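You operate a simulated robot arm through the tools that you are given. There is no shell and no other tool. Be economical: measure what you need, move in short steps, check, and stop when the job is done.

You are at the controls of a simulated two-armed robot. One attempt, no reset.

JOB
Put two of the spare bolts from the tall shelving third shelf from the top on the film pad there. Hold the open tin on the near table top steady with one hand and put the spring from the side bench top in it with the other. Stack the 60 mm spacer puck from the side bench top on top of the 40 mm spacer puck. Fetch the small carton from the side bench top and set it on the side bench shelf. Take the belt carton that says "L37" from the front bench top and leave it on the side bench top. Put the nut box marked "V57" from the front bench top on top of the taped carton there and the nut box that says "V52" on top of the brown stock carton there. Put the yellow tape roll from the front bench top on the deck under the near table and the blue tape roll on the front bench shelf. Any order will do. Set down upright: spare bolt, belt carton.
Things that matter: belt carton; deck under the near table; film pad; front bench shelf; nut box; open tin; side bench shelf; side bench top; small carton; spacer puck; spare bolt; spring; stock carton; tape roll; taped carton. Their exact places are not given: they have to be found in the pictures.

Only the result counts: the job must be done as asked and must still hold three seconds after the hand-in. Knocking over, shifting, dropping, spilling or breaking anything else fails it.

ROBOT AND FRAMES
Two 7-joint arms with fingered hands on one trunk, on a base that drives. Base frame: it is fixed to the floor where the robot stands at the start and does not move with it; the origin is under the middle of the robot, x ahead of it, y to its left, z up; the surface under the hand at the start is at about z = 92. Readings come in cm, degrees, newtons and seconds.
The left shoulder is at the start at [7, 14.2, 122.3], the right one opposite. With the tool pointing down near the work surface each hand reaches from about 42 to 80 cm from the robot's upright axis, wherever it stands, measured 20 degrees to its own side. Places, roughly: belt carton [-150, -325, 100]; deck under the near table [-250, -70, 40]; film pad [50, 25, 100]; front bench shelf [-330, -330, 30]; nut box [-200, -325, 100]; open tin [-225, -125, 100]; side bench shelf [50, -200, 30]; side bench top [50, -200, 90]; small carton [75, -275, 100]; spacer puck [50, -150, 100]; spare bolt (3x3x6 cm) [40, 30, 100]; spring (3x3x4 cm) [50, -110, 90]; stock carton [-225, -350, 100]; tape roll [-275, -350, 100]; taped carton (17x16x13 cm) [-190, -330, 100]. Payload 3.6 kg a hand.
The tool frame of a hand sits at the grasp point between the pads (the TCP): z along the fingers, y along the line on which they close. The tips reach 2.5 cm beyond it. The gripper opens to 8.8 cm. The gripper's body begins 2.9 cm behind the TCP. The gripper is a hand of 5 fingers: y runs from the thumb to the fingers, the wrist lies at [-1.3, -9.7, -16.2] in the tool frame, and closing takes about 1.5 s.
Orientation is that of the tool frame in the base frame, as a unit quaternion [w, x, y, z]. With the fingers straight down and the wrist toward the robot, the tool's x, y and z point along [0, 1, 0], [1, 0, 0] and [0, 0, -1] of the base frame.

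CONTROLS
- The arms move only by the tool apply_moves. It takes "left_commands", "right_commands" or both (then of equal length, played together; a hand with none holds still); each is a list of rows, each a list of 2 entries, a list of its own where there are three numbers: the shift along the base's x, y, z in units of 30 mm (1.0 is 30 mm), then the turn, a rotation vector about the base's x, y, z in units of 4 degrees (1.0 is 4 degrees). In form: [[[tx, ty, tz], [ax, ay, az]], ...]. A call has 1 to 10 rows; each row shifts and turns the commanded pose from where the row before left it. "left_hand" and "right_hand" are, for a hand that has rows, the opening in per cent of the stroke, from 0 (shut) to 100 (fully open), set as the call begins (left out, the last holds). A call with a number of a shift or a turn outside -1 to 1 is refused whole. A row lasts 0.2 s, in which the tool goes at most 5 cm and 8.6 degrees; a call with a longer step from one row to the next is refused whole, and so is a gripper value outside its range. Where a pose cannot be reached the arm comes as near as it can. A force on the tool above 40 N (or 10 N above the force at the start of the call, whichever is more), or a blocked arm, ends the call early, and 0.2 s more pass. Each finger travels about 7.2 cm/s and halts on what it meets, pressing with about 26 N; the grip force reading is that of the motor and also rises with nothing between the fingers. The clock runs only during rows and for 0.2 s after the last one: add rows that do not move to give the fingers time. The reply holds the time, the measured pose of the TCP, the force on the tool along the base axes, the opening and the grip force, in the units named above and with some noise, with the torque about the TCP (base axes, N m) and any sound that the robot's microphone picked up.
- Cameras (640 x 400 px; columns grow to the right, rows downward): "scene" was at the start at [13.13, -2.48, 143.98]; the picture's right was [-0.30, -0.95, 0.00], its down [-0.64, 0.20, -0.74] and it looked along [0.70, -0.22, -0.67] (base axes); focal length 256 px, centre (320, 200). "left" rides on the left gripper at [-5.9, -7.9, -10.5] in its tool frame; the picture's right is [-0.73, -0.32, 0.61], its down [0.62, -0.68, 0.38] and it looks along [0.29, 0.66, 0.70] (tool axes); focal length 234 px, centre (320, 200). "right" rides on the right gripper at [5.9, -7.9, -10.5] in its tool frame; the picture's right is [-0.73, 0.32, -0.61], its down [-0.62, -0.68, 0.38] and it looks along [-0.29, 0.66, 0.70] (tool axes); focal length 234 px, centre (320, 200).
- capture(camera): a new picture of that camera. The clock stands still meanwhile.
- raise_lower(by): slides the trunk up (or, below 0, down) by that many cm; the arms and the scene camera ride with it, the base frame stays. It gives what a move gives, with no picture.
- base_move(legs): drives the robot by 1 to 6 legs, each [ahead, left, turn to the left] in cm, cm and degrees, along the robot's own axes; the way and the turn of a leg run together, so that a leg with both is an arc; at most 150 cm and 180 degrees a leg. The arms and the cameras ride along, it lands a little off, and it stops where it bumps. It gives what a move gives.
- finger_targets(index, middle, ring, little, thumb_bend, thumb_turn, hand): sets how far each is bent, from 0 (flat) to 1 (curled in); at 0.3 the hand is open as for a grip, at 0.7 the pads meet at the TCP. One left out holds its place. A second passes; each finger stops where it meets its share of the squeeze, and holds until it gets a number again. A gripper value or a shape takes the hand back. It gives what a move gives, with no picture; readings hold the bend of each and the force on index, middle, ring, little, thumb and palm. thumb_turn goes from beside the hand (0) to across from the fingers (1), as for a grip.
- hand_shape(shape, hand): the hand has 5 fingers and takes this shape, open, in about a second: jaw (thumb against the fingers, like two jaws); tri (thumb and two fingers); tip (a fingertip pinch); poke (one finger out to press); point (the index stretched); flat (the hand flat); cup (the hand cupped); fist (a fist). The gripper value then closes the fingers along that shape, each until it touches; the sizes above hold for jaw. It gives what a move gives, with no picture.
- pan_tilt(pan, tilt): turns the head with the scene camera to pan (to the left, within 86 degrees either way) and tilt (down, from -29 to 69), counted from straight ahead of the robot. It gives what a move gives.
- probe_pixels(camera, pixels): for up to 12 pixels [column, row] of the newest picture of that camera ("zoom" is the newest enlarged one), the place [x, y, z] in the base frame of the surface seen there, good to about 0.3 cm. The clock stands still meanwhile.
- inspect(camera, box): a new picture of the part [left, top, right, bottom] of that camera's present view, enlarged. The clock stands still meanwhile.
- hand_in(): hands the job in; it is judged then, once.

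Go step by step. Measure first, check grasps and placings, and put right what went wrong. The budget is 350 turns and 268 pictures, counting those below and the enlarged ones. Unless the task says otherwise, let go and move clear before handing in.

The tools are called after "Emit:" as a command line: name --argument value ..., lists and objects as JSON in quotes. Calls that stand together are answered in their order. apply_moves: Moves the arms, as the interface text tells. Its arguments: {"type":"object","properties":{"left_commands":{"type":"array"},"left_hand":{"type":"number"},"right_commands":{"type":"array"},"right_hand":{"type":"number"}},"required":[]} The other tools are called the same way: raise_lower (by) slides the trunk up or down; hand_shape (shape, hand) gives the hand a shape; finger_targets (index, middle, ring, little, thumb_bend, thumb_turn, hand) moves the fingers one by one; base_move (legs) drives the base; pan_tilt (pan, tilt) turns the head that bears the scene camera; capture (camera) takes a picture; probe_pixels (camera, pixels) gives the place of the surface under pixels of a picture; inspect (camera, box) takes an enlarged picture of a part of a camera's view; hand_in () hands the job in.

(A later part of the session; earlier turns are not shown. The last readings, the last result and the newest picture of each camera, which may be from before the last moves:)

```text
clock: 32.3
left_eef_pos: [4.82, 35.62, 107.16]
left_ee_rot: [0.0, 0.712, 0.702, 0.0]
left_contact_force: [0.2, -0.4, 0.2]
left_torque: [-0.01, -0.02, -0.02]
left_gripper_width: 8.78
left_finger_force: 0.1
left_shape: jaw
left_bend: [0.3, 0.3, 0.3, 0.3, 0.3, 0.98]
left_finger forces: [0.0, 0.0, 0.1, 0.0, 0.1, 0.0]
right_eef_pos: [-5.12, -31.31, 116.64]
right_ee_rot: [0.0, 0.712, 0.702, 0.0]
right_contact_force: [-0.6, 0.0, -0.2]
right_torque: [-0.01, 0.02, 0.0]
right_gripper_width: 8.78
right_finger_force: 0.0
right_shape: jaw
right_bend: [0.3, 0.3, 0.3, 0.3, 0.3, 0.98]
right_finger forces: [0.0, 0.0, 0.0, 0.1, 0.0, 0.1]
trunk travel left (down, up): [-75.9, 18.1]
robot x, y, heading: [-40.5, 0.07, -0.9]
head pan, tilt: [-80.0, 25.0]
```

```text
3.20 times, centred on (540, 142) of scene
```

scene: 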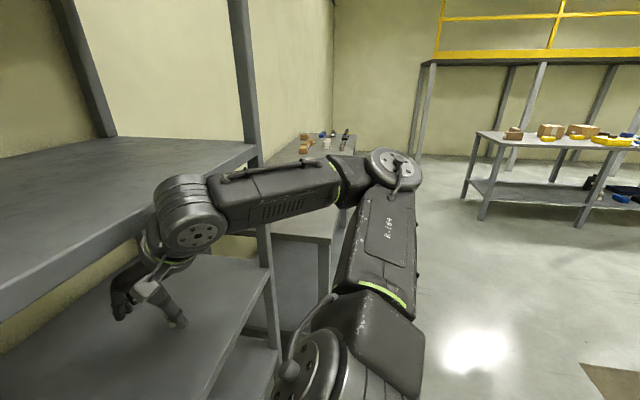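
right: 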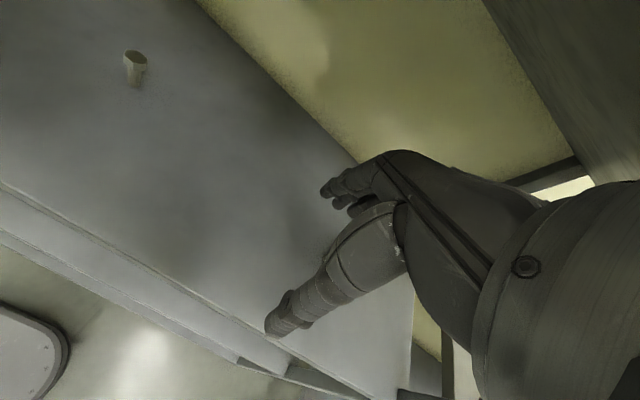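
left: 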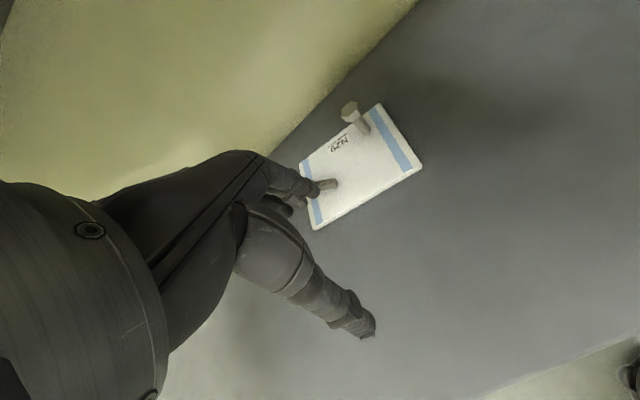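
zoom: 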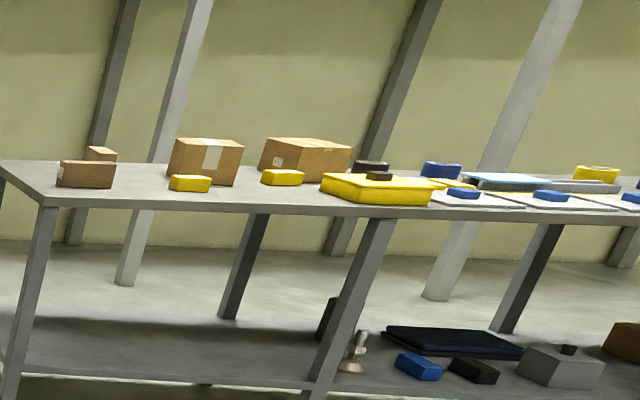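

The side bench front edge is x≈17.7 with its top at z=90 and shelf z=30. I'll raise the left hand a bit and drive along to face the bench at y≈-110.

Emit:
apply_moves --left_commands '[[[0, 0, 1], [0, 0, 0]], [[0, 0, 1], [0, 0, 0]], [[0, 0, 1], [0, 0, 0]]]'

Emit:
base_move --legs '[[0, -125, 0.9]]'

Emit:
pan_tilt --pan 0 --tilt 35

Emit:
capture --camera "scene"

```text
clock: 33.1
left_eef_pos: [4.65, 35.59, 116.11]
left_ee_rot: [-0.002, 0.711, 0.703, 0.0]
left_contact_force: [0.4, -0.5, -0.1]
left_torque: [0.01, -0.01, -0.01]
left_gripper_width: 8.76
left_finger_force: 0.1
left_shape: jaw
left_bend: [0.3, 0.3, 0.3, 0.3, 0.3, 0.98]
left_finger forces: [0.0, 0.0, 0.0, 0.0, 0.0, 0.1]
right_eef_pos: [-5.15, -31.33, 116.68]
right_ee_rot: [0.0, 0.712, 0.702, 0.001]
right_contact_force: [-0.9, 0.3, 0.3]
right_torque: [0.01, 0.03, 0.01]
right_gripper_width: 8.76
right_finger_force: 0.1
right_shape: jaw
right_bend: [0.3, 0.3, 0.3, 0.3, 0.3, 0.98]
right_finger forces: [0.0, 0.1, 0.0, 0.1, 0.1, 0.0]
trunk travel left (down, up): [-75.9, 18.1]
robot x, y, heading: [-40.26, 0.12, -0.7]
head pan, tilt: [-80.0, 25.0]
```

```text
clock: 39.6
left_eef_pos: [4.22, -90.57, 116.05]
left_ee_rot: [0.0, 0.696, 0.718, -0.001]
left_contact_force: [0.2, 0.2, 0.8]
left_torque: [-0.05, 0.0, -0.02]
left_gripper_width: 8.8
left_finger_force: 0.0
left_shape: jaw
left_bend: [0.3, 0.3, 0.3, 0.3, 0.3, 0.98]
left_finger forces: [0.0, 0.1, 0.1, 0.0, 0.0, 0.1]
right_eef_pos: [-2.59, -157.74, 116.64]
right_ee_rot: [0.0, 0.696, 0.718, 0.0]
right_contact_force: [-0.1, 0.1, -0.3]
right_torque: [-0.01, -0.01, 0.01]
right_gripper_width: 8.79
right_finger_force: 0.1
right_shape: jaw
right_bend: [0.3, 0.3, 0.3, 0.3, 0.3, 0.98]
right_finger forces: [0.1, 0.1, 0.0, 0.1, 0.0, 0.1]
trunk travel left (down, up): [-75.9, 18.1]
robot x, y, heading: [-39.15, -127.92, 1.9]
head pan, tilt: [-80.0, 25.0]
```

```text
clock: 41.1
left_eef_pos: [4.3, -90.62, 116.08]
left_ee_rot: [0.001, 0.696, 0.718, -0.001]
left_contact_force: [-0.2, 0.3, 0.6]
left_torque: [0.02, 0.01, 0.02]
left_gripper_width: 8.76
left_finger_force: 0.1
left_shape: jaw
left_bend: [0.3, 0.3, 0.3, 0.3, 0.3, 0.98]
left_finger forces: [0.0, 0.0, 0.0, 0.0, 0.0, 0.1]
right_eef_pos: [-2.58, -157.97, 116.79]
right_ee_rot: [0.0, 0.696, 0.718, 0.0]
right_contact_force: [-0.2, -0.2, -0.3]
right_torque: [0.01, -0.02, 0.0]
right_gripper_width: 8.76
right_finger_force: 0.1
right_shape: jaw
right_bend: [0.3, 0.3, 0.3, 0.3, 0.3, 0.98]
right_finger forces: [0.0, 0.1, 0.0, 0.0, 0.1, 0.0]
trunk travel left (down, up): [-75.9, 18.1]
robot x, y, heading: [-38.97, -128.07, 1.8]
head pan, tilt: [0.0, 35.0]
```

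```text
246 pictures are left
```

scene: 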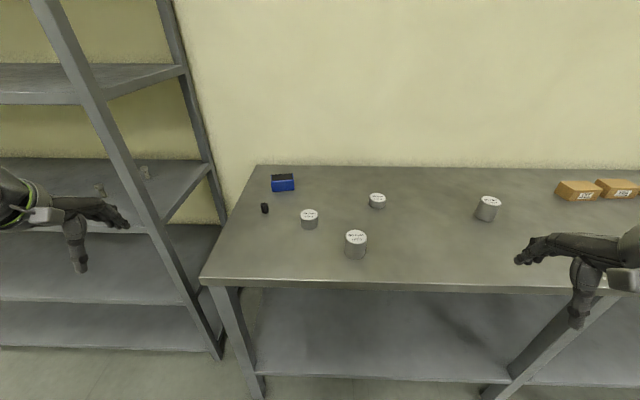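

Emit:
inspect --camera "scene" --box '[240, 160, 400, 260]'

Emit:
inspect --camera "scene" --box '[440, 160, 640, 260]'

Emit:
probe_pixels --camera "scene" --pixels '[[265, 205], [265, 212], [309, 213], [356, 236], [356, 255], [377, 197], [489, 202], [489, 218], [310, 225], [377, 206], [575, 187], [282, 185]]'

```text
4.00 times, centred on (320, 210) of scene
```

zoom: 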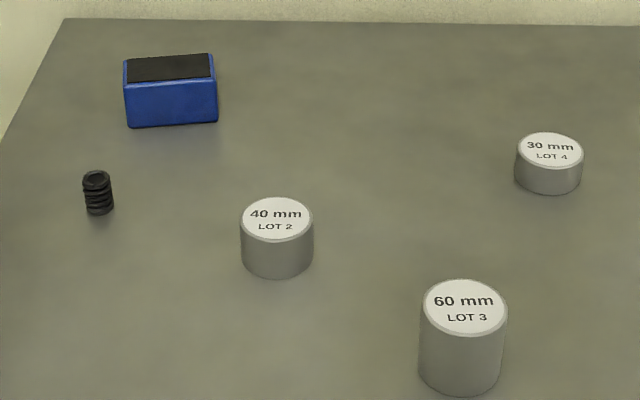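

```text
3.20 times, centred on (540, 210) of scene
```

zoom: 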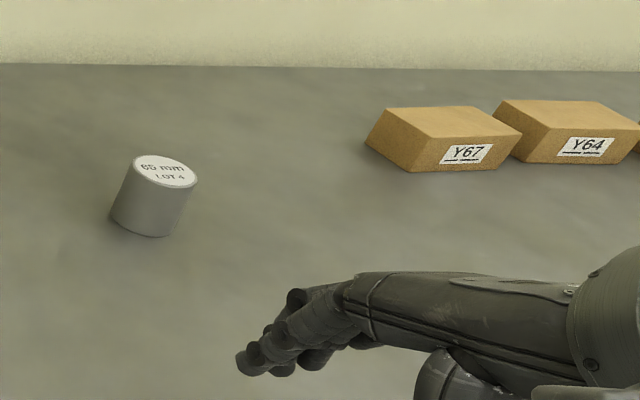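

```text
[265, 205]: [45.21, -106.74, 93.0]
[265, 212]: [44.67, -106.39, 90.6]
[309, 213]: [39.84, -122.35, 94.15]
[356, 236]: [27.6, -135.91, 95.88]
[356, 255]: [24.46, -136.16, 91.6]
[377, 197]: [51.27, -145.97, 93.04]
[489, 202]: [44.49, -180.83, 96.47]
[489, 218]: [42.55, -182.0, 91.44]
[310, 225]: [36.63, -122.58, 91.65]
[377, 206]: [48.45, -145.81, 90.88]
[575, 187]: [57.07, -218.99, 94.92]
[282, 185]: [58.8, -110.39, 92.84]
```

The 40 mm puck (LOT 2) is at about (39.8,-122.4) with top z≈94; the 60 mm (LOT 3) at (27.6,-136), top z≈96; spring at (45,-106.5). I'll drive nearer for the left hand.

Emit:
base_move --legs '[[19, -18, -1.8]]'

Emit:
pan_tilt --pan 15 --tilt 50

Emit:
capture --camera "scene"

```text
clock: 43.0
left_eef_pos: [24.06, -109.4, 116.16]
left_ee_rot: [0.001, 0.707, 0.707, 0.0]
left_contact_force: [-0.3, 0.0, 0.7]
left_torque: [-0.02, -0.01, 0.02]
left_gripper_width: 8.79
left_finger_force: 0.2
left_shape: jaw
left_bend: [0.3, 0.3, 0.3, 0.3, 0.3, 0.98]
left_finger forces: [0.1, 0.0, 0.0, 0.1, 0.0, 0.1]
right_eef_pos: [15.2, -176.46, 116.8]
right_ee_rot: [0.0, 0.707, 0.707, -0.001]
right_contact_force: [0.4, -0.3, 0.1]
right_torque: [0.01, -0.03, 0.01]
right_gripper_width: 8.76
right_finger_force: 0.1
right_shape: jaw
right_bend: [0.3, 0.3, 0.3, 0.3, 0.3, 0.98]
right_finger forces: [0.0, 0.1, 0.1, 0.0, 0.0, 0.0]
trunk travel left (down, up): [-75.9, 18.1]
robot x, y, heading: [-20.51, -145.52, 0.2]
head pan, tilt: [0.0, 35.0]
```

```text
clock: 43.7
left_eef_pos: [24.34, -109.54, 116.13]
left_ee_rot: [-0.001, 0.707, 0.707, 0.0]
left_contact_force: [-0.3, 1.0, 0.1]
left_torque: [-0.01, -0.01, 0.0]
left_gripper_width: 8.79
left_finger_force: 0.2
left_shape: jaw
left_bend: [0.3, 0.3, 0.3, 0.3, 0.3, 0.98]
left_finger forces: [0.1, 0.0, 0.0, 0.0, 0.0, 0.0]
right_eef_pos: [15.4, -176.48, 116.58]
right_ee_rot: [0.0, 0.707, 0.707, 0.0]
right_contact_force: [-0.5, 0.3, -0.5]
right_torque: [0.03, 0.0, -0.01]
right_gripper_width: 8.76
right_finger_force: 0.1
right_shape: jaw
right_bend: [0.3, 0.3, 0.3, 0.3, 0.3, 0.98]
right_finger forces: [0.0, 0.0, 0.0, 0.0, 0.1, 0.1]
trunk travel left (down, up): [-75.9, 18.1]
robot x, y, heading: [-19.87, -145.3, -0.1]
head pan, tilt: [15.0, 50.0]
```

```text
243 pictures are left
```

scene: 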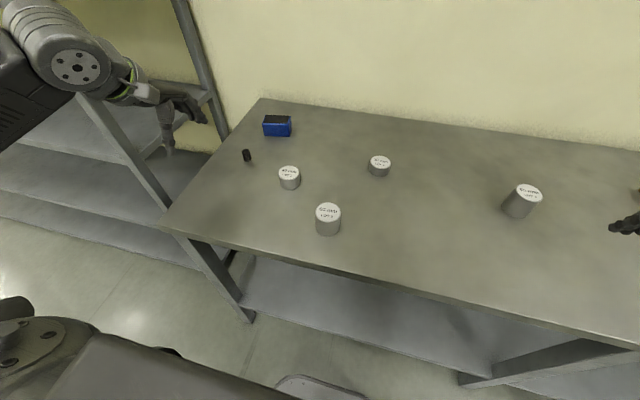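

Emit:
inspect --camera "scene" --box '[230, 130, 390, 250]'

Emit:
probe_pixels --camera "scene" --pixels '[[328, 211], [316, 211], [340, 211], [328, 204], [328, 219], [289, 171], [279, 171], [299, 171], [289, 166], [289, 177], [247, 153], [247, 159]]'

```text
3.33 times, centred on (310, 190) of scene
```

zoom: 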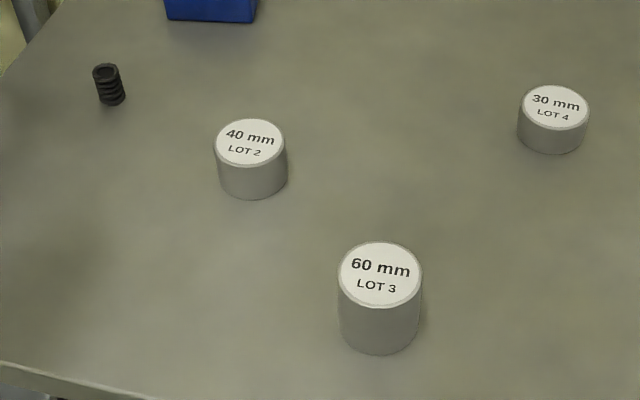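

```text
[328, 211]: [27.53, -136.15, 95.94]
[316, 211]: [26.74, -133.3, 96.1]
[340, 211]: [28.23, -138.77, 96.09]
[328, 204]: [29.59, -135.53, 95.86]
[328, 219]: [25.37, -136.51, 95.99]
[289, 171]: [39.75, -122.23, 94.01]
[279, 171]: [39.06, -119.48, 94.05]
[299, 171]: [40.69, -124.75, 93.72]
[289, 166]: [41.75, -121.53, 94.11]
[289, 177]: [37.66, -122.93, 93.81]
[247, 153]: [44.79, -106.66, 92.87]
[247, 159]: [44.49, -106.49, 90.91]
```

60 mm puck centre ≈(27.2,-136.1), 40 mm ≈(39.2,-122.4). Moving the left hand over the 60 mm puck.

Emit:
apply_moves --left_commands '[[[0.106, -0.984, 0], [0, 0, 0]], [[0.106, -0.984, 0], [0, 0, 0]], [[0.106, -0.984, 0], [0, 0, 0]], [[0.106, -0.984, 0], [0, 0, 0]], [[0.106, -0.984, 0], [0, 0, 0]], [[0.106, -0.984, 0], [0, 0, 0]], [[0.106, -0.984, 0], [0, 0, 0]], [[0.106, -0.984, -1], [0, 0, 0]], [[0.106, -0.984, -1], [0, 0, 0]], [[0, 0, -1], [0, 0, 0]]]'

Emit:
apply_moves --left_commands '[[[0, 0, -0.5], [0, 0, 0]], [[0, 0, 0], [0, 0, 0]]]'

Emit:
capture --camera "left"

Emit:
capture --camera "scene"

```text
clock: 45.9
left_eef_pos: [27.19, -135.9, 107.16]
left_ee_rot: [0.001, 0.707, 0.707, -0.001]
left_contact_force: [0.1, 1.2, -0.9]
left_torque: [-0.02, -0.03, -0.05]
left_gripper_width: 8.77
left_finger_force: 0.0
left_shape: jaw
left_bend: [0.3, 0.3, 0.3, 0.3, 0.3, 0.98]
left_finger forces: [0.0, 0.0, 0.0, 0.0, 0.1, 0.0]
right_eef_pos: [15.37, -176.42, 116.7]
right_ee_rot: [0.0, 0.707, 0.707, 0.0]
right_contact_force: [0.0, 0.0, -0.7]
right_torque: [0.02, -0.04, 0.03]
right_gripper_width: 8.77
right_finger_force: 0.0
right_shape: jaw
right_bend: [0.3, 0.3, 0.3, 0.3, 0.3, 0.98]
right_finger forces: [0.0, 0.0, 0.0, 0.0, 0.1, 0.0]
trunk travel left (down, up): [-75.9, 18.1]
robot x, y, heading: [-20.1, -145.37, 0.1]
head pan, tilt: [15.0, 50.0]
```

```text
clock: 46.5
left_eef_pos: [27.39, -135.93, 105.6]
left_ee_rot: [0.001, 0.707, 0.707, -0.001]
left_contact_force: [0.5, -0.1, 0.1]
left_torque: [0.0, -0.02, -0.04]
left_gripper_width: 8.79
left_finger_force: 0.0
left_shape: jaw
left_bend: [0.3, 0.3, 0.3, 0.3, 0.3, 0.98]
left_finger forces: [0.0, 0.0, 0.0, 0.0, 0.0, 0.1]
right_eef_pos: [15.43, -176.45, 116.76]
right_ee_rot: [0.0, 0.707, 0.707, 0.0]
right_contact_force: [0.3, 0.9, 0.1]
right_torque: [0.03, 0.03, -0.01]
right_gripper_width: 8.74
right_finger_force: 0.0
right_shape: jaw
right_bend: [0.3, 0.3, 0.3, 0.3, 0.3, 0.98]
right_finger forces: [0.0, 0.0, 0.1, 0.0, 0.0, 0.0]
trunk travel left (down, up): [-75.9, 18.1]
robot x, y, heading: [-20.52, -145.44, -0.1]
head pan, tilt: [15.0, 50.0]
```

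```text
241 pictures are left
```

left: 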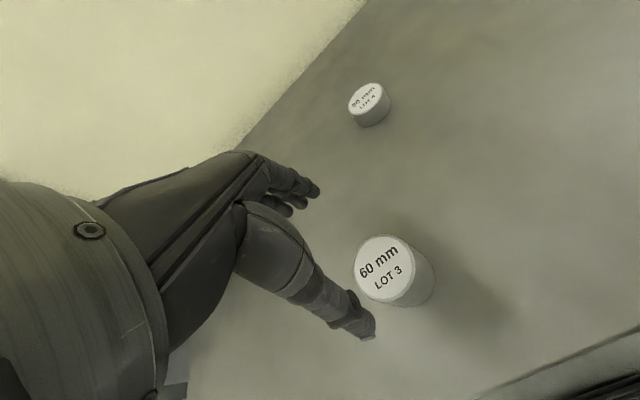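

```text
240 pictures are left
```

scene: 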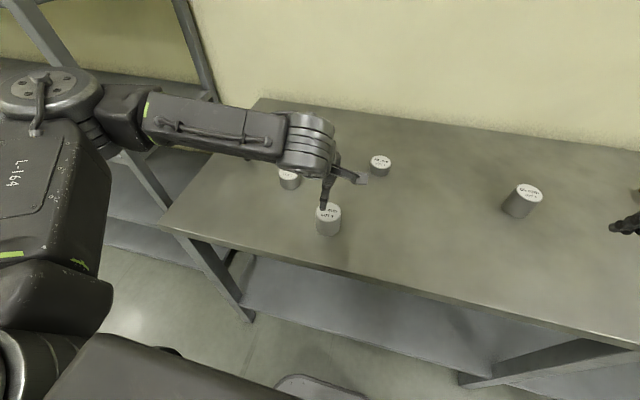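

Puck top is at (384,270), about 0.3 cm nearer than the TCP. I'll adjust, descend to z=94 and close.

Emit:
apply_moves --left_commands '[[[-0.1, 0, -0.97], [0, 0, 0]], [[0, 0, -0.97], [0, 0, 0]], [[0, 0, -0.97], [0, 0, 0]], [[0, 0, -0.97], [0, 0, 0]], [[0, 0, 0], [0, 0, 0]]]'

Emit:
apply_moves --left_commands '[[[0, 0, 0], [0, 0, 0]], [[0, 0, 0], [0, 0, 0]], [[0, 0, 0], [0, 0, 0]], [[0, 0, 0], [0, 0, 0]], [[0, 0, 0], [0, 0, 0]], [[0, 0, 0], [0, 0, 0]], [[0, 0, 0], [0, 0, 0]]]' --left_hand 0

Emit:
capture --camera "left"

```text
clock: 47.7
left_eef_pos: [26.96, -135.96, 93.96]
left_ee_rot: [0.0, 0.707, 0.707, 0.0]
left_contact_force: [3.1, -0.4, 2.5]
left_torque: [0.01, 0.0, 0.0]
left_gripper_width: 8.78
left_finger_force: 0.0
left_shape: jaw
left_bend: [0.29, 0.3, 0.3, 0.3, 0.3, 0.98]
left_finger forces: [3.5, 0.0, 0.1, 0.0, 0.1, 0.0]
right_eef_pos: [15.44, -176.39, 116.73]
right_ee_rot: [0.0, 0.707, 0.707, 0.0]
right_contact_force: [0.1, -0.1, -0.1]
right_torque: [0.01, 0.0, 0.02]
right_gripper_width: 8.76
right_finger_force: 0.1
right_shape: jaw
right_bend: [0.3, 0.3, 0.3, 0.3, 0.3, 0.98]
right_finger forces: [0.0, 0.0, 0.0, 0.1, 0.1, 0.0]
trunk travel left (down, up): [-75.9, 18.1]
robot x, y, heading: [-19.83, -145.38, -0.2]
head pan, tilt: [15.0, 50.0]
```

```text
clock: 49.3
left_eef_pos: [26.89, -135.92, 93.98]
left_ee_rot: [0.001, 0.707, 0.707, 0.001]
left_contact_force: [3.9, -1.2, 10.1]
left_torque: [0.01, 0.27, 0.02]
left_gripper_width: 5.82
left_finger_force: 25.9
left_shape: jaw
left_bend: [0.37, 0.41, 0.36, 0.36, 0.65, 1.0]
left_finger forces: [25.3, 6.9, 0.0, 0.0, 25.3, 0.0]
right_eef_pos: [15.45, -176.39, 116.7]
right_ee_rot: [0.0, 0.707, 0.707, 0.0]
right_contact_force: [0.7, 0.0, -0.1]
right_torque: [-0.03, 0.03, 0.01]
right_gripper_width: 8.79
right_finger_force: 0.1
right_shape: jaw
right_bend: [0.3, 0.3, 0.3, 0.3, 0.3, 0.98]
right_finger forces: [0.0, 0.0, 0.1, 0.0, 0.0, 0.0]
trunk travel left (down, up): [-75.9, 18.1]
robot x, y, heading: [-20.16, -145.46, -0.2]
head pan, tilt: [15.0, 50.0]
```

```text
239 pictures are left
```

left: 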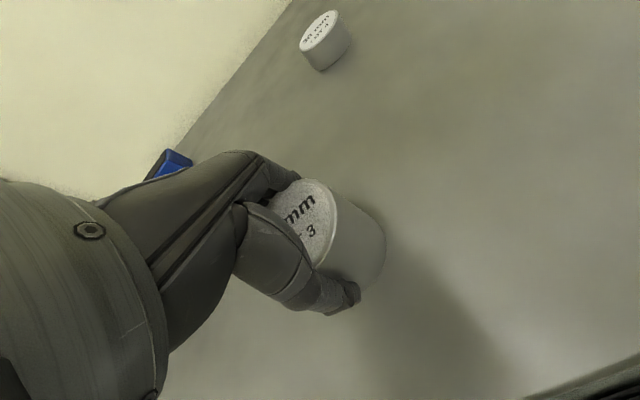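

Gripped at width 5.8. I'll lift and check the tilt.

Emit:
apply_moves --left_commands '[[[0, 0, 0.8], [0, 0, 0]], [[0, 0, 0.8], [0, 0, 0]], [[0, 0, 1], [0, 0, 0]], [[0, 0, 0.6], [0, 0, 0]], [[0, 0, 0], [0, 0, 0]]]'

Emit:
capture --camera "left"

Emit:
inspect --camera "scene" --box '[230, 100, 430, 250]'

```text
clock: 50.5
left_eef_pos: [27.03, -136.18, 103.79]
left_ee_rot: [-0.002, 0.707, 0.707, -0.001]
left_contact_force: [-0.9, 0.2, -4.9]
left_torque: [-0.01, 0.01, 0.01]
left_gripper_width: 5.83
left_finger_force: 25.9
left_shape: jaw
left_bend: [0.38, 0.41, 0.36, 0.36, 0.65, 1.0]
left_finger forces: [21.3, 7.3, 0.0, 0.0, 27.5, 0.0]
right_eef_pos: [15.41, -176.52, 116.71]
right_ee_rot: [0.0, 0.706, 0.708, 0.0]
right_contact_force: [-0.5, -0.6, 0.4]
right_torque: [0.01, 0.01, -0.02]
right_gripper_width: 8.77
right_finger_force: 0.0
right_shape: jaw
right_bend: [0.3, 0.3, 0.3, 0.3, 0.3, 0.98]
right_finger forces: [0.0, 0.0, 0.1, 0.0, 0.0, 0.0]
trunk travel left (down, up): [-75.9, 18.1]
robot x, y, heading: [-20.02, -145.4, 0.2]
head pan, tilt: [15.0, 50.0]
```

```text
238 pictures are left
```

left: 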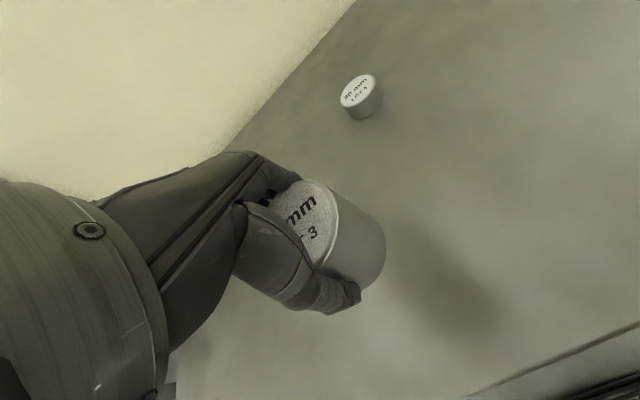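

```text
2.67 times, centred on (330, 175) of scene
```

zoom: 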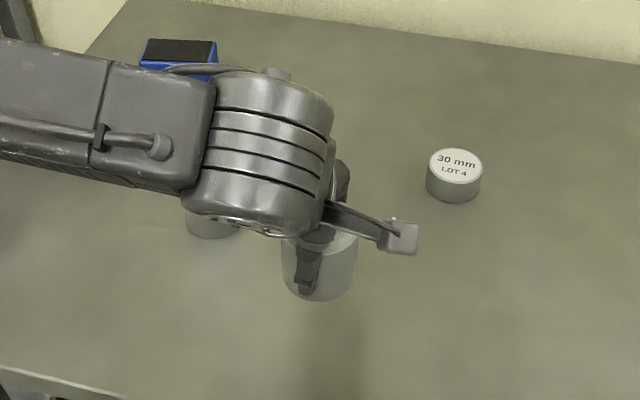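

It hangs level. I'll locate the puck relative to the TCP by probing its surface.

Emit:
probe_pixels --camera "left" --pixels '[[335, 215], [340, 235], [330, 260], [350, 205], [365, 225], [365, 250], [350, 270], [380, 245], [330, 195], [320, 190], [318, 260], [345, 250]]'

```text
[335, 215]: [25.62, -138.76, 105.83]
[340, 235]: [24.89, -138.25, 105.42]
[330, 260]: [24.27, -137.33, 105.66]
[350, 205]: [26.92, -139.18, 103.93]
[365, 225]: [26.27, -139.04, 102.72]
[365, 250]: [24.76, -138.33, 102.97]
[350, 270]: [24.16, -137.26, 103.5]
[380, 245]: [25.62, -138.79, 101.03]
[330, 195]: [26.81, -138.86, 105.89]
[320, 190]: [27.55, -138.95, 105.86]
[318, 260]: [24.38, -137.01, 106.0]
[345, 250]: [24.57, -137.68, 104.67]
```

The puck is centred on the TCP (fit centre (27.0,-136.15)). I'll carry it above the 40 mm puck and check.

Emit:
apply_moves --left_commands '[[[0.813, 0.92, 0], [0, 0, 0]], [[0.813, 0.92, 0], [0, 0, 0]], [[0.813, 0.92, 0], [0, 0, 0]], [[0.813, 0.92, 0], [0, 0, 0]], [[0.813, 0.92, 0], [0, 0, 0]], [[0, 0, 0], [0, 0, 0]]]'

Emit:
inspect --camera "scene" --box '[210, 100, 410, 225]'

Emit:
capture --camera "left"

```text
clock: 51.9
left_eef_pos: [39.08, -122.16, 103.82]
left_ee_rot: [0.0, 0.706, 0.708, -0.001]
left_contact_force: [0.0, 0.0, -3.9]
left_torque: [0.01, 0.0, -0.04]
left_gripper_width: 5.83
left_finger_force: 25.4
left_shape: jaw
left_bend: [0.39, 0.41, 0.36, 0.36, 0.65, 1.0]
left_finger forces: [20.4, 7.7, 0.0, 0.0, 27.2, 0.1]
right_eef_pos: [15.4, -176.39, 116.68]
right_ee_rot: [0.0, 0.708, 0.706, 0.0]
right_contact_force: [0.2, -0.4, 0.3]
right_torque: [-0.02, 0.01, -0.05]
right_gripper_width: 8.78
right_finger_force: 0.1
right_shape: jaw
right_bend: [0.3, 0.3, 0.3, 0.3, 0.3, 0.98]
right_finger forces: [0.0, 0.0, 0.1, 0.0, 0.0, 0.0]
trunk travel left (down, up): [-75.9, 18.1]
robot x, y, heading: [-20.11, -145.42, -0.2]
head pan, tilt: [15.0, 50.0]
```

```text
3.20 times, centred on (310, 162) of scene
```

zoom: 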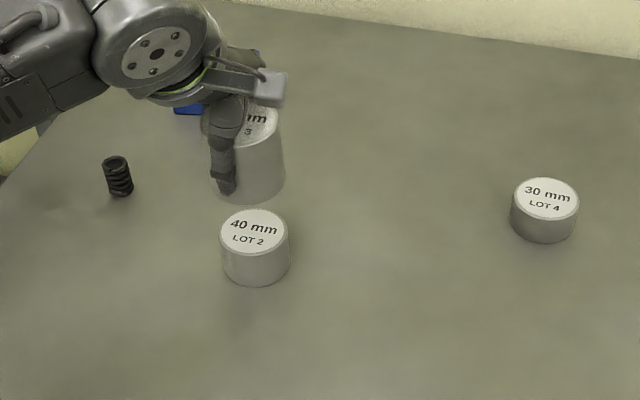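

```text
235 pictures are left
```

left: 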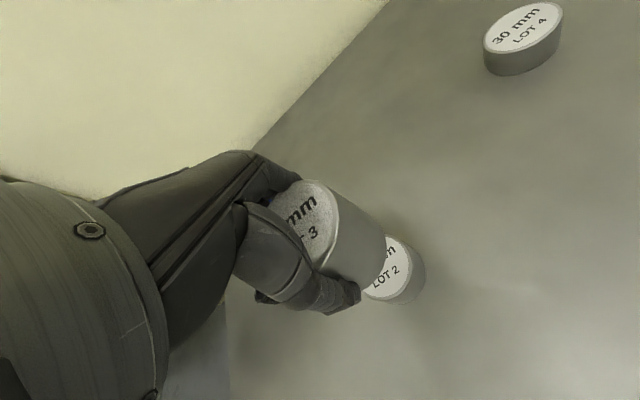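

Probing the 40 mm puck top rim in the zoom view.

Emit:
probe_pixels --camera "zoom" --pixels '[[254, 232], [223, 232], [286, 232], [254, 212], [254, 253], [230, 270], [254, 278], [278, 270], [266, 276], [242, 276]]'

```text
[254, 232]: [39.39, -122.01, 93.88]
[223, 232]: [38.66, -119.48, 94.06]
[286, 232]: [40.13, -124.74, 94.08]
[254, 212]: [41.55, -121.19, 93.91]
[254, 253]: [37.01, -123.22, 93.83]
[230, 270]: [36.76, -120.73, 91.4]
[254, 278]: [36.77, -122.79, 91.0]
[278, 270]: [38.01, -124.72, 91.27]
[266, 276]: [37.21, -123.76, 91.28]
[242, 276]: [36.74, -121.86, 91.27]
```

40 mm centre ≈(39.45,-122.05). I'll nudge by +0.3/+0.1 cm, lower to z≈98.3, then feel for contact.

Emit:
apply_moves --left_commands '[[[0.1, 0.035, -0.6], [0, 0, 0]], [[0, 0, -0.6], [0, 0, 0]], [[0, 0, -0.64], [0, 0, 0]], [[0, 0, 0], [0, 0, 0]]]'

Emit:
apply_moves --left_commands '[[[0, 0, -0.07], [0, 0, 0]], [[0, 0, 0], [0, 0, 0]]]'

Emit:
inspect --camera "scene" --box '[210, 100, 410, 225]'

```text
clock: 52.9
left_eef_pos: [39.3, -121.98, 98.23]
left_ee_rot: [0.001, 0.707, 0.707, 0.0]
left_contact_force: [0.3, 0.3, -4.0]
left_torque: [-0.02, 0.01, 0.0]
left_gripper_width: 5.8
left_finger_force: 26.1
left_shape: jaw
left_bend: [0.39, 0.41, 0.36, 0.36, 0.65, 1.0]
left_finger forces: [20.4, 7.6, 0.1, 0.0, 27.2, 0.1]
right_eef_pos: [15.34, -176.34, 116.73]
right_ee_rot: [-0.001, 0.707, 0.707, -0.001]
right_contact_force: [0.0, 0.0, -0.8]
right_torque: [0.0, 0.0, -0.01]
right_gripper_width: 8.77
right_finger_force: 0.1
right_shape: jaw
right_bend: [0.3, 0.3, 0.3, 0.3, 0.3, 0.98]
right_finger forces: [0.0, 0.0, 0.0, 0.0, 0.0, 0.0]
trunk travel left (down, up): [-75.9, 18.1]
robot x, y, heading: [-20.12, -145.14, -0.0]
head pan, tilt: [15.0, 50.0]
```

```text
clock: 53.5
left_eef_pos: [39.2, -122.01, 98.07]
left_ee_rot: [0.001, 0.707, 0.707, 0.001]
left_contact_force: [3.1, 1.1, 6.2]
left_torque: [0.06, 0.23, -0.03]
left_gripper_width: 5.81
left_finger_force: 26.2
left_shape: jaw
left_bend: [0.38, 0.41, 0.36, 0.36, 0.65, 1.0]
left_finger forces: [23.5, 7.4, 0.0, 0.0, 27.6, 0.0]
right_eef_pos: [15.33, -176.47, 116.62]
right_ee_rot: [0.0, 0.707, 0.707, 0.0]
right_contact_force: [0.1, -0.1, 0.5]
right_torque: [0.0, -0.01, 0.0]
right_gripper_width: 8.76
right_finger_force: 0.1
right_shape: jaw
right_bend: [0.3, 0.3, 0.3, 0.3, 0.3, 0.98]
right_finger forces: [0.0, 0.0, 0.0, 0.0, 0.1, 0.0]
trunk travel left (down, up): [-75.9, 18.1]
robot x, y, heading: [-20.24, -145.08, -0.2]
head pan, tilt: [15.0, 50.0]
```

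```text
3.20 times, centred on (310, 162) of scene
```

zoom: 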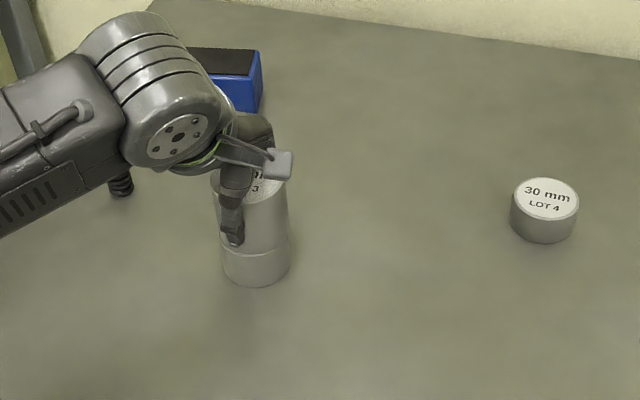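

Well aligned and in contact (6 N up). Relax, open, shift fingers off slightly, then lift.

Emit:
apply_moves --left_commands '[[[0, 0, 0.04], [0, 0, 0]], [[0, 0, 0], [0, 0, 0]], [[0, 0, 0], [0, 0, 0]], [[0, 0, 0], [0, 0, 0]], [[0.05, 0, 0], [0, 0, 0]], [[0.05, 0, 0], [0, 0, 0]], [[0, 0, 0], [0, 0, 0]]]' --left_hand 100

Emit:
apply_moves --left_commands '[[[0, 0, 0.2], [0, 0, 0]], [[0, 0, 0.5], [0, 0, 0]], [[0, 0, 0.8], [0, 0, 0]], [[0, 0, 1], [0, 0, 0]], [[0, 0, 1], [0, 0, 0]], [[0, 0, 0.5], [0, 0, 0]]]'

Emit:
inspect --camera "scene" --box '[210, 100, 410, 225]'

```text
clock: 55.1
left_eef_pos: [39.59, -122.08, 98.03]
left_ee_rot: [0.0, 0.707, 0.707, 0.0]
left_contact_force: [-0.7, -0.6, -0.3]
left_torque: [0.02, -0.03, 0.01]
left_gripper_width: 8.79
left_finger_force: 0.1
left_shape: jaw
left_bend: [0.3, 0.3, 0.3, 0.3, 0.3, 0.98]
left_finger forces: [0.0, 0.0, 0.0, 0.0, 0.9, 0.0]
right_eef_pos: [15.28, -176.44, 116.65]
right_ee_rot: [0.0, 0.707, 0.707, 0.0]
right_contact_force: [-0.1, 0.1, 0.3]
right_torque: [0.04, 0.0, -0.02]
right_gripper_width: 8.77
right_finger_force: 0.0
right_shape: jaw
right_bend: [0.3, 0.3, 0.3, 0.3, 0.3, 0.98]
right_finger forces: [0.0, 0.0, 0.1, 0.0, 0.0, 0.0]
trunk travel left (down, up): [-75.9, 18.1]
robot x, y, heading: [-20.25, -145.06, 0.2]
head pan, tilt: [15.0, 50.0]
```

```text
clock: 56.5
left_eef_pos: [39.61, -122.33, 110.02]
left_ee_rot: [-0.001, 0.707, 0.707, 0.001]
left_contact_force: [0.2, 1.1, -0.2]
left_torque: [-0.01, 0.02, -0.02]
left_gripper_width: 8.79
left_finger_force: 0.2
left_shape: jaw
left_bend: [0.3, 0.3, 0.3, 0.3, 0.3, 0.98]
left_finger forces: [0.0, 0.0, 0.0, 0.0, 0.0, 0.1]
right_eef_pos: [15.38, -176.53, 116.65]
right_ee_rot: [0.001, 0.707, 0.707, 0.001]
right_contact_force: [-0.2, -0.1, 0.0]
right_torque: [0.01, 0.0, 0.0]
right_gripper_width: 8.76
right_finger_force: 0.0
right_shape: jaw
right_bend: [0.3, 0.3, 0.3, 0.3, 0.3, 0.98]
right_finger forces: [0.1, 0.1, 0.0, 0.1, 0.0, 0.0]
trunk travel left (down, up): [-75.9, 18.1]
robot x, y, heading: [-20.14, -145.63, -0.0]
head pan, tilt: [15.0, 50.0]
```

```text
3.20 times, centred on (310, 162) of scene
```

zoom: 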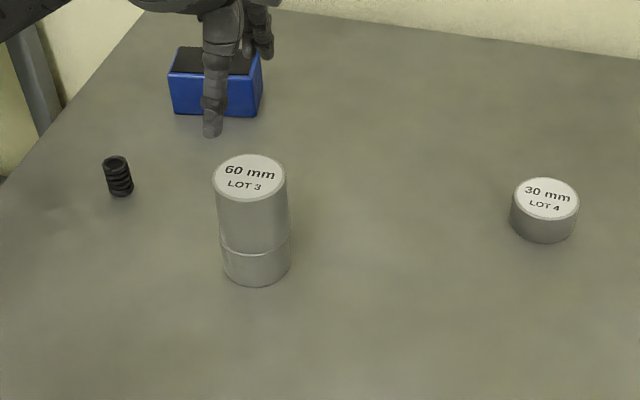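

Stack is done and aligned. Next the spring: I'll shift the base 22 cm left so the left hand comes over it.

Emit:
base_move --legs '[[0, 20, 0]]'

Emit:
capture --camera "scene"

Emit:
capture --camera "left"

```text
clock: 58.1
left_eef_pos: [39.47, -102.41, 110.04]
left_ee_rot: [0.0, 0.707, 0.707, 0.0]
left_contact_force: [0.1, -0.3, 0.4]
left_torque: [-0.01, 0.02, 0.05]
left_gripper_width: 8.78
left_finger_force: 0.2
left_shape: jaw
left_bend: [0.3, 0.3, 0.3, 0.3, 0.3, 0.98]
left_finger forces: [0.0, 0.0, 0.0, 0.0, 0.1, 0.0]
right_eef_pos: [15.42, -156.87, 116.67]
right_ee_rot: [0.0, 0.706, 0.708, 0.001]
right_contact_force: [0.0, -0.4, 0.2]
right_torque: [0.01, 0.02, 0.02]
right_gripper_width: 8.8
right_finger_force: 0.0
right_shape: jaw
right_bend: [0.3, 0.3, 0.3, 0.3, 0.3, 0.98]
right_finger forces: [0.0, 0.0, 0.0, 0.0, 0.0, 0.0]
trunk travel left (down, up): [-75.9, 18.1]
robot x, y, heading: [-20.17, -125.7, 0.2]
head pan, tilt: [15.0, 50.0]
```

```text
232 pictures are left
```

scene: 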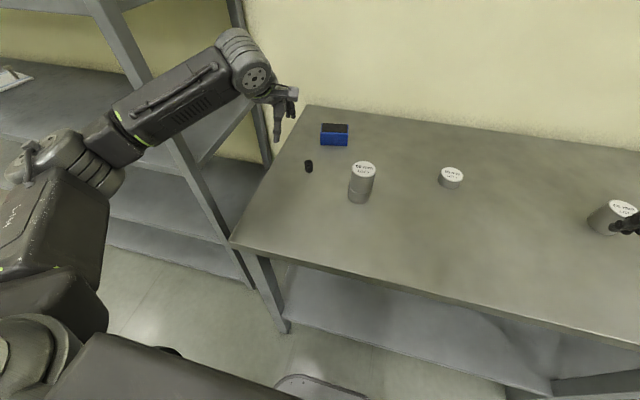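

```text
231 pictures are left
```

left: 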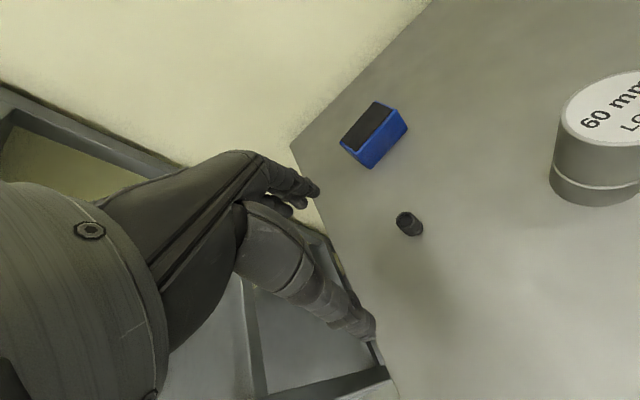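

Emit:
inspect --camera "left" --box '[360, 180, 460, 260]'

Emit:
probe_pixels --camera "left" --pixels '[[405, 217], [411, 227], [416, 232], [398, 218], [420, 222], [400, 228]]'

```text
5.00 times, centred on (410, 220) of left
```

zoom: 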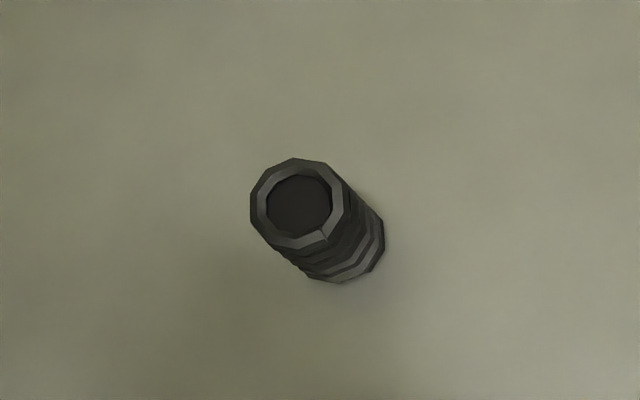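

```text
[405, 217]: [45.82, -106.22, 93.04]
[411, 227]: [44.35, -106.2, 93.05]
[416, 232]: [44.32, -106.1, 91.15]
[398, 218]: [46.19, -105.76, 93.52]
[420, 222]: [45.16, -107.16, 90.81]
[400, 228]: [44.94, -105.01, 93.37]
```

Spring centre ≈(45.3,-106.2), top ≈93.5. Moving above at z≈100 and checking.

Emit:
apply_moves --left_commands '[[[0.97, -0.64, 0], [0, 0, 0]], [[0.97, -0.64, -1], [0, 0, 0]], [[0, 0, -1], [0, 0, 0]], [[0, 0, -1], [0, 0, 0]], [[0, 0, 0], [0, 0, 0]]]'

Emit:
inspect --camera "left" --box '[260, 170, 460, 295]'

```text
clock: 59.3
left_eef_pos: [45.35, -106.45, 100.96]
left_ee_rot: [0.0, 0.707, 0.708, 0.0]
left_contact_force: [0.0, -0.3, 0.4]
left_torque: [0.0, 0.02, -0.02]
left_gripper_width: 8.8
left_finger_force: 0.1
left_shape: jaw
left_bend: [0.3, 0.3, 0.3, 0.3, 0.3, 0.98]
left_finger forces: [0.0, 0.0, 0.0, 0.0, 0.1, 0.1]
right_eef_pos: [15.43, -156.58, 116.67]
right_ee_rot: [0.001, 0.706, 0.708, 0.0]
right_contact_force: [0.3, 0.5, -0.1]
right_torque: [0.01, 0.0, -0.02]
right_gripper_width: 8.79
right_finger_force: 0.1
right_shape: jaw
right_bend: [0.3, 0.3, 0.3, 0.3, 0.3, 0.98]
right_finger forces: [0.1, 0.0, 0.0, 0.1, 0.0, 0.1]
trunk travel left (down, up): [-75.9, 18.1]
robot x, y, heading: [-20.09, -125.69, 0.2]
head pan, tilt: [15.0, 50.0]
```

```text
3.20 times, centred on (360, 232) of left
```

zoom: 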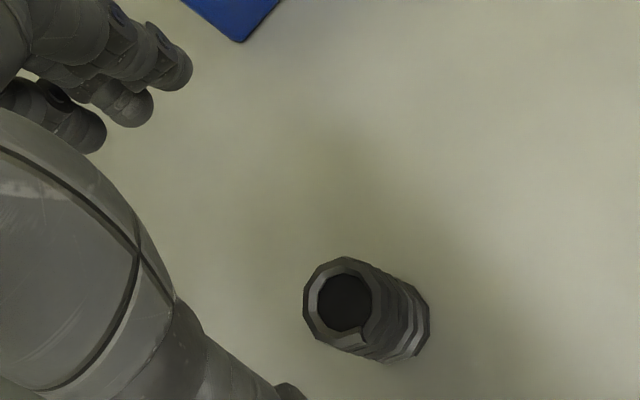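

Nearly under the TCP. Small correction (-0.2,+0.3 cm), descend to z≈93 and close.

Emit:
apply_moves --left_commands '[[[-0.07, 0.1, -0.9], [0, 0, 0]], [[0, 0, -0.9], [0, 0, 0]], [[0, 0, -0.83], [0, 0, 0]], [[0, 0, 0], [0, 0, 0]]]'

Emit:
apply_moves --left_commands '[[[0, 0, 0], [0, 0, 0]], [[0, 0, 0], [0, 0, 0]], [[0, 0, 0], [0, 0, 0]], [[0, 0, 0], [0, 0, 0]], [[0, 0, 0], [0, 0, 0]], [[0, 0, 0], [0, 0, 0]], [[0, 0, 0], [0, 0, 0]], [[0, 0, 0], [0, 0, 0]]]' --left_hand 0

Emit:
apply_moves --left_commands '[[[0, 0, 0.7], [0, 0, 0]], [[0, 0, 0.8], [0, 0, 0]], [[0, 0, 1], [0, 0, 0]], [[0, 0, 1], [0, 0, 0]], [[0, 0, 1], [0, 0, 0]], [[0, 0, 1], [0, 0, 0]], [[0, 0, 1], [0, 0, 0]], [[0, 0, 0], [0, 0, 0]]]'

Emit:
inspect --camera "left" --box '[220, 140, 420, 300]'

```text
clock: 60.3
left_eef_pos: [45.14, -106.01, 93.14]
left_ee_rot: [0.0, 0.706, 0.708, -0.001]
left_contact_force: [-0.1, -0.1, 0.0]
left_torque: [0.01, -0.03, -0.04]
left_gripper_width: 8.79
left_finger_force: 0.0
left_shape: jaw
left_bend: [0.3, 0.3, 0.3, 0.3, 0.3, 0.98]
left_finger forces: [0.0, 0.0, 0.0, 0.0, 0.0, 0.1]
right_eef_pos: [15.59, -156.75, 116.6]
right_ee_rot: [0.001, 0.706, 0.708, 0.0]
right_contact_force: [0.4, -0.2, -0.7]
right_torque: [0.0, -0.02, 0.01]
right_gripper_width: 8.76
right_finger_force: 0.0
right_shape: jaw
right_bend: [0.3, 0.3, 0.3, 0.3, 0.3, 0.98]
right_finger forces: [0.0, 0.0, 0.0, 0.0, 0.0, 0.0]
trunk travel left (down, up): [-75.9, 18.1]
robot x, y, heading: [-19.94, -126.13, 0.0]
head pan, tilt: [15.0, 50.0]
```

```text
clock: 62.1
left_eef_pos: [45.24, -106.08, 93.19]
left_ee_rot: [0.0, 0.706, 0.708, -0.001]
left_contact_force: [0.3, 0.1, -0.4]
left_torque: [-0.04, 0.0, -0.02]
left_gripper_width: 1.82
left_finger_force: 25.8
left_shape: jaw
left_bend: [0.73, 0.58, 0.66, 0.64, 0.76, 1.0]
left_finger forces: [14.1, 8.1, 0.1, 0.1, 21.5, 0.0]
right_eef_pos: [15.44, -156.65, 116.64]
right_ee_rot: [0.0, 0.706, 0.708, 0.0]
right_contact_force: [-0.4, -0.2, 0.7]
right_torque: [-0.03, -0.01, 0.01]
right_gripper_width: 8.78
right_finger_force: 0.0
right_shape: jaw
right_bend: [0.3, 0.3, 0.3, 0.3, 0.3, 0.98]
right_finger forces: [0.1, 0.1, 0.0, 0.0, 0.0, 0.0]
trunk travel left (down, up): [-75.9, 18.1]
robot x, y, heading: [-20.23, -125.52, 0.3]
head pan, tilt: [15.0, 50.0]
```

```text
clock: 63.9
left_eef_pos: [44.99, -105.68, 112.38]
left_ee_rot: [-0.001, 0.706, 0.708, 0.0]
left_contact_force: [0.2, -0.1, -1.0]
left_torque: [-0.02, 0.02, 0.01]
left_gripper_width: 1.8
left_finger_force: 26.1
left_shape: jaw
left_bend: [0.73, 0.58, 0.66, 0.64, 0.76, 1.0]
left_finger forces: [14.4, 8.9, 0.0, 0.1, 21.6, 0.0]
right_eef_pos: [15.49, -156.78, 116.69]
right_ee_rot: [0.0, 0.706, 0.708, -0.001]
right_contact_force: [0.5, 0.7, -0.5]
right_torque: [0.03, 0.01, 0.03]
right_gripper_width: 8.75
right_finger_force: 0.0
right_shape: jaw
right_bend: [0.3, 0.3, 0.3, 0.3, 0.3, 0.98]
right_finger forces: [0.0, 0.0, 0.0, 0.0, 0.1, 0.1]
trunk travel left (down, up): [-75.9, 18.1]
robot x, y, heading: [-20.66, -125.56, 0.3]
head pan, tilt: [15.0, 50.0]
```

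```text
2.50 times, centred on (320, 220) of left
```

zoom: 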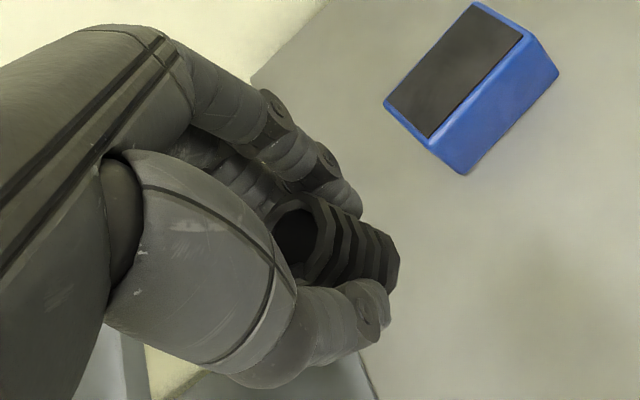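

Spring is held firmly. I'll back away, turn round and look for the near table.

Emit:
base_move --legs '[[-75, 0, 0], [0, 0, 180]]'

Emit:
pan_tilt --pan 0 --tilt 25

Emit:
capture --camera "scene"

```text
clock: 75.5
left_eef_pos: [-159.45, -149.34, 112.34]
left_ee_rot: [0.0, 0.728, -0.686, 0.0]
left_contact_force: [0.7, 0.1, -0.1]
left_torque: [0.05, 0.02, 0.04]
left_gripper_width: 1.75
left_finger_force: 26.4
left_shape: jaw
left_bend: [0.73, 0.58, 0.66, 0.64, 0.76, 1.0]
left_finger forces: [14.0, 8.5, 0.0, 0.0, 20.7, 0.0]
right_eef_pos: [-133.11, -96.61, 116.73]
right_ee_rot: [0.0, 0.729, -0.685, 0.0]
right_contact_force: [0.0, -0.3, 0.4]
right_torque: [-0.02, 0.02, 0.01]
right_gripper_width: 8.78
right_finger_force: 0.0
right_shape: jaw
right_bend: [0.3, 0.3, 0.3, 0.3, 0.3, 0.98]
right_finger forces: [0.0, 0.0, 0.0, 0.1, 0.1, 0.1]
trunk travel left (down, up): [-75.9, 18.1]
robot x, y, heading: [-95.44, -125.34, -176.5]
head pan, tilt: [15.0, 50.0]
```

```text
clock: 76.4
left_eef_pos: [-159.58, -149.32, 112.47]
left_ee_rot: [0.0, 0.728, -0.686, 0.0]
left_contact_force: [0.0, -0.1, -1.1]
left_torque: [0.01, 0.0, 0.0]
left_gripper_width: 1.77
left_finger_force: 26.1
left_shape: jaw
left_bend: [0.73, 0.58, 0.66, 0.64, 0.76, 1.0]
left_finger forces: [14.0, 8.5, 0.0, 0.1, 20.7, 0.0]
right_eef_pos: [-132.96, -96.8, 116.7]
right_ee_rot: [0.0, 0.728, -0.685, 0.0]
right_contact_force: [-0.2, -0.7, -0.5]
right_torque: [-0.01, 0.03, -0.02]
right_gripper_width: 8.78
right_finger_force: 0.2
right_shape: jaw
right_bend: [0.3, 0.3, 0.3, 0.3, 0.3, 0.98]
right_finger forces: [0.0, 0.0, 0.1, 0.0, 0.0, 0.0]
trunk travel left (down, up): [-75.9, 18.1]
robot x, y, heading: [-95.8, -125.41, -176.4]
head pan, tilt: [0.0, 25.0]
```

```text
227 pictures are left
```

scene: 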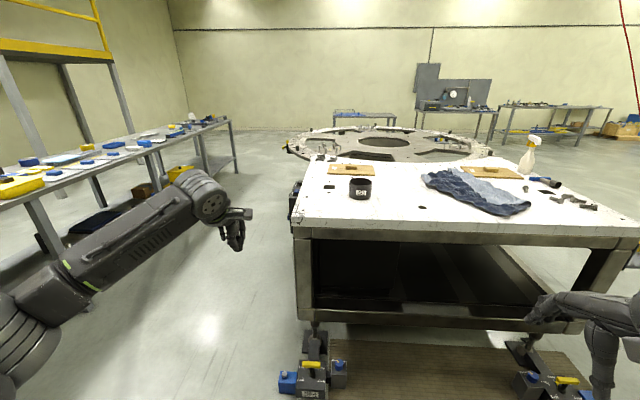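

The near table holds a black tin at (360,187), a cloth, and has a deck under it. Probing its geometry.

Emit:
probe_pixels --camera "scene" --pixels '[[360, 181], [360, 194], [350, 187], [371, 187], [300, 226], [430, 235], [600, 240], [330, 200], [320, 300], [420, 300], [470, 290], [310, 160]]'

Emit:
inspect --camera "scene" --box '[280, 120, 480, 245]'

Emit:
inspect --camera "scene" --box '[280, 210, 640, 400]'

```text
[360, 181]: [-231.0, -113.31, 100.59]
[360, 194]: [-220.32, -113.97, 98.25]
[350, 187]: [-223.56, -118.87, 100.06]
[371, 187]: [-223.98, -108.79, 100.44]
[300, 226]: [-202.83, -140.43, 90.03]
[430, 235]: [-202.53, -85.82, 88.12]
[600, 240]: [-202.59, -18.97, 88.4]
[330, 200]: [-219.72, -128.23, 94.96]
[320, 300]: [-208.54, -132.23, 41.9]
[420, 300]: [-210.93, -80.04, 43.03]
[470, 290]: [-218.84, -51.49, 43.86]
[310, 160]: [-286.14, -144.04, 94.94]
```

```text
3.20 times, centred on (380, 182) of scene
```

zoom: 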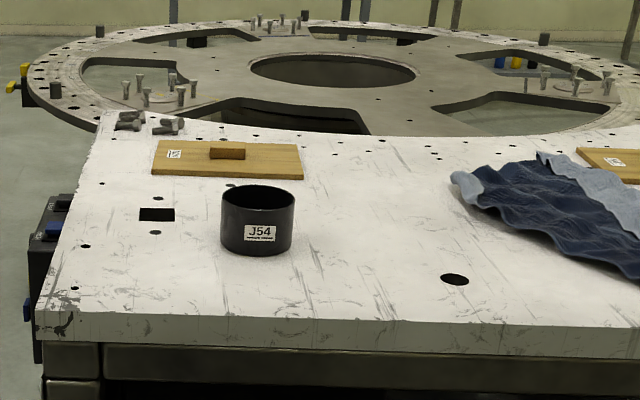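

```text
1.78 times, centred on (460, 305) of scene
```

zoom: 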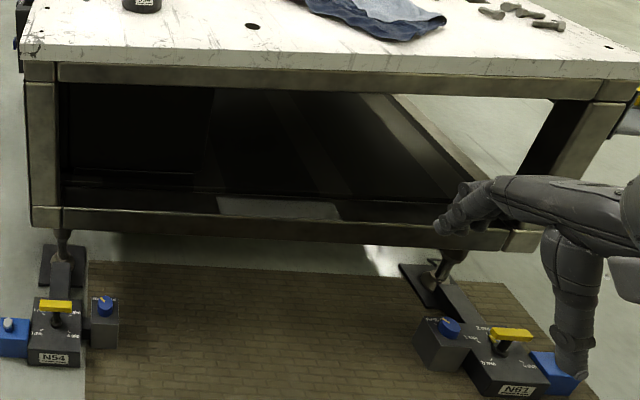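

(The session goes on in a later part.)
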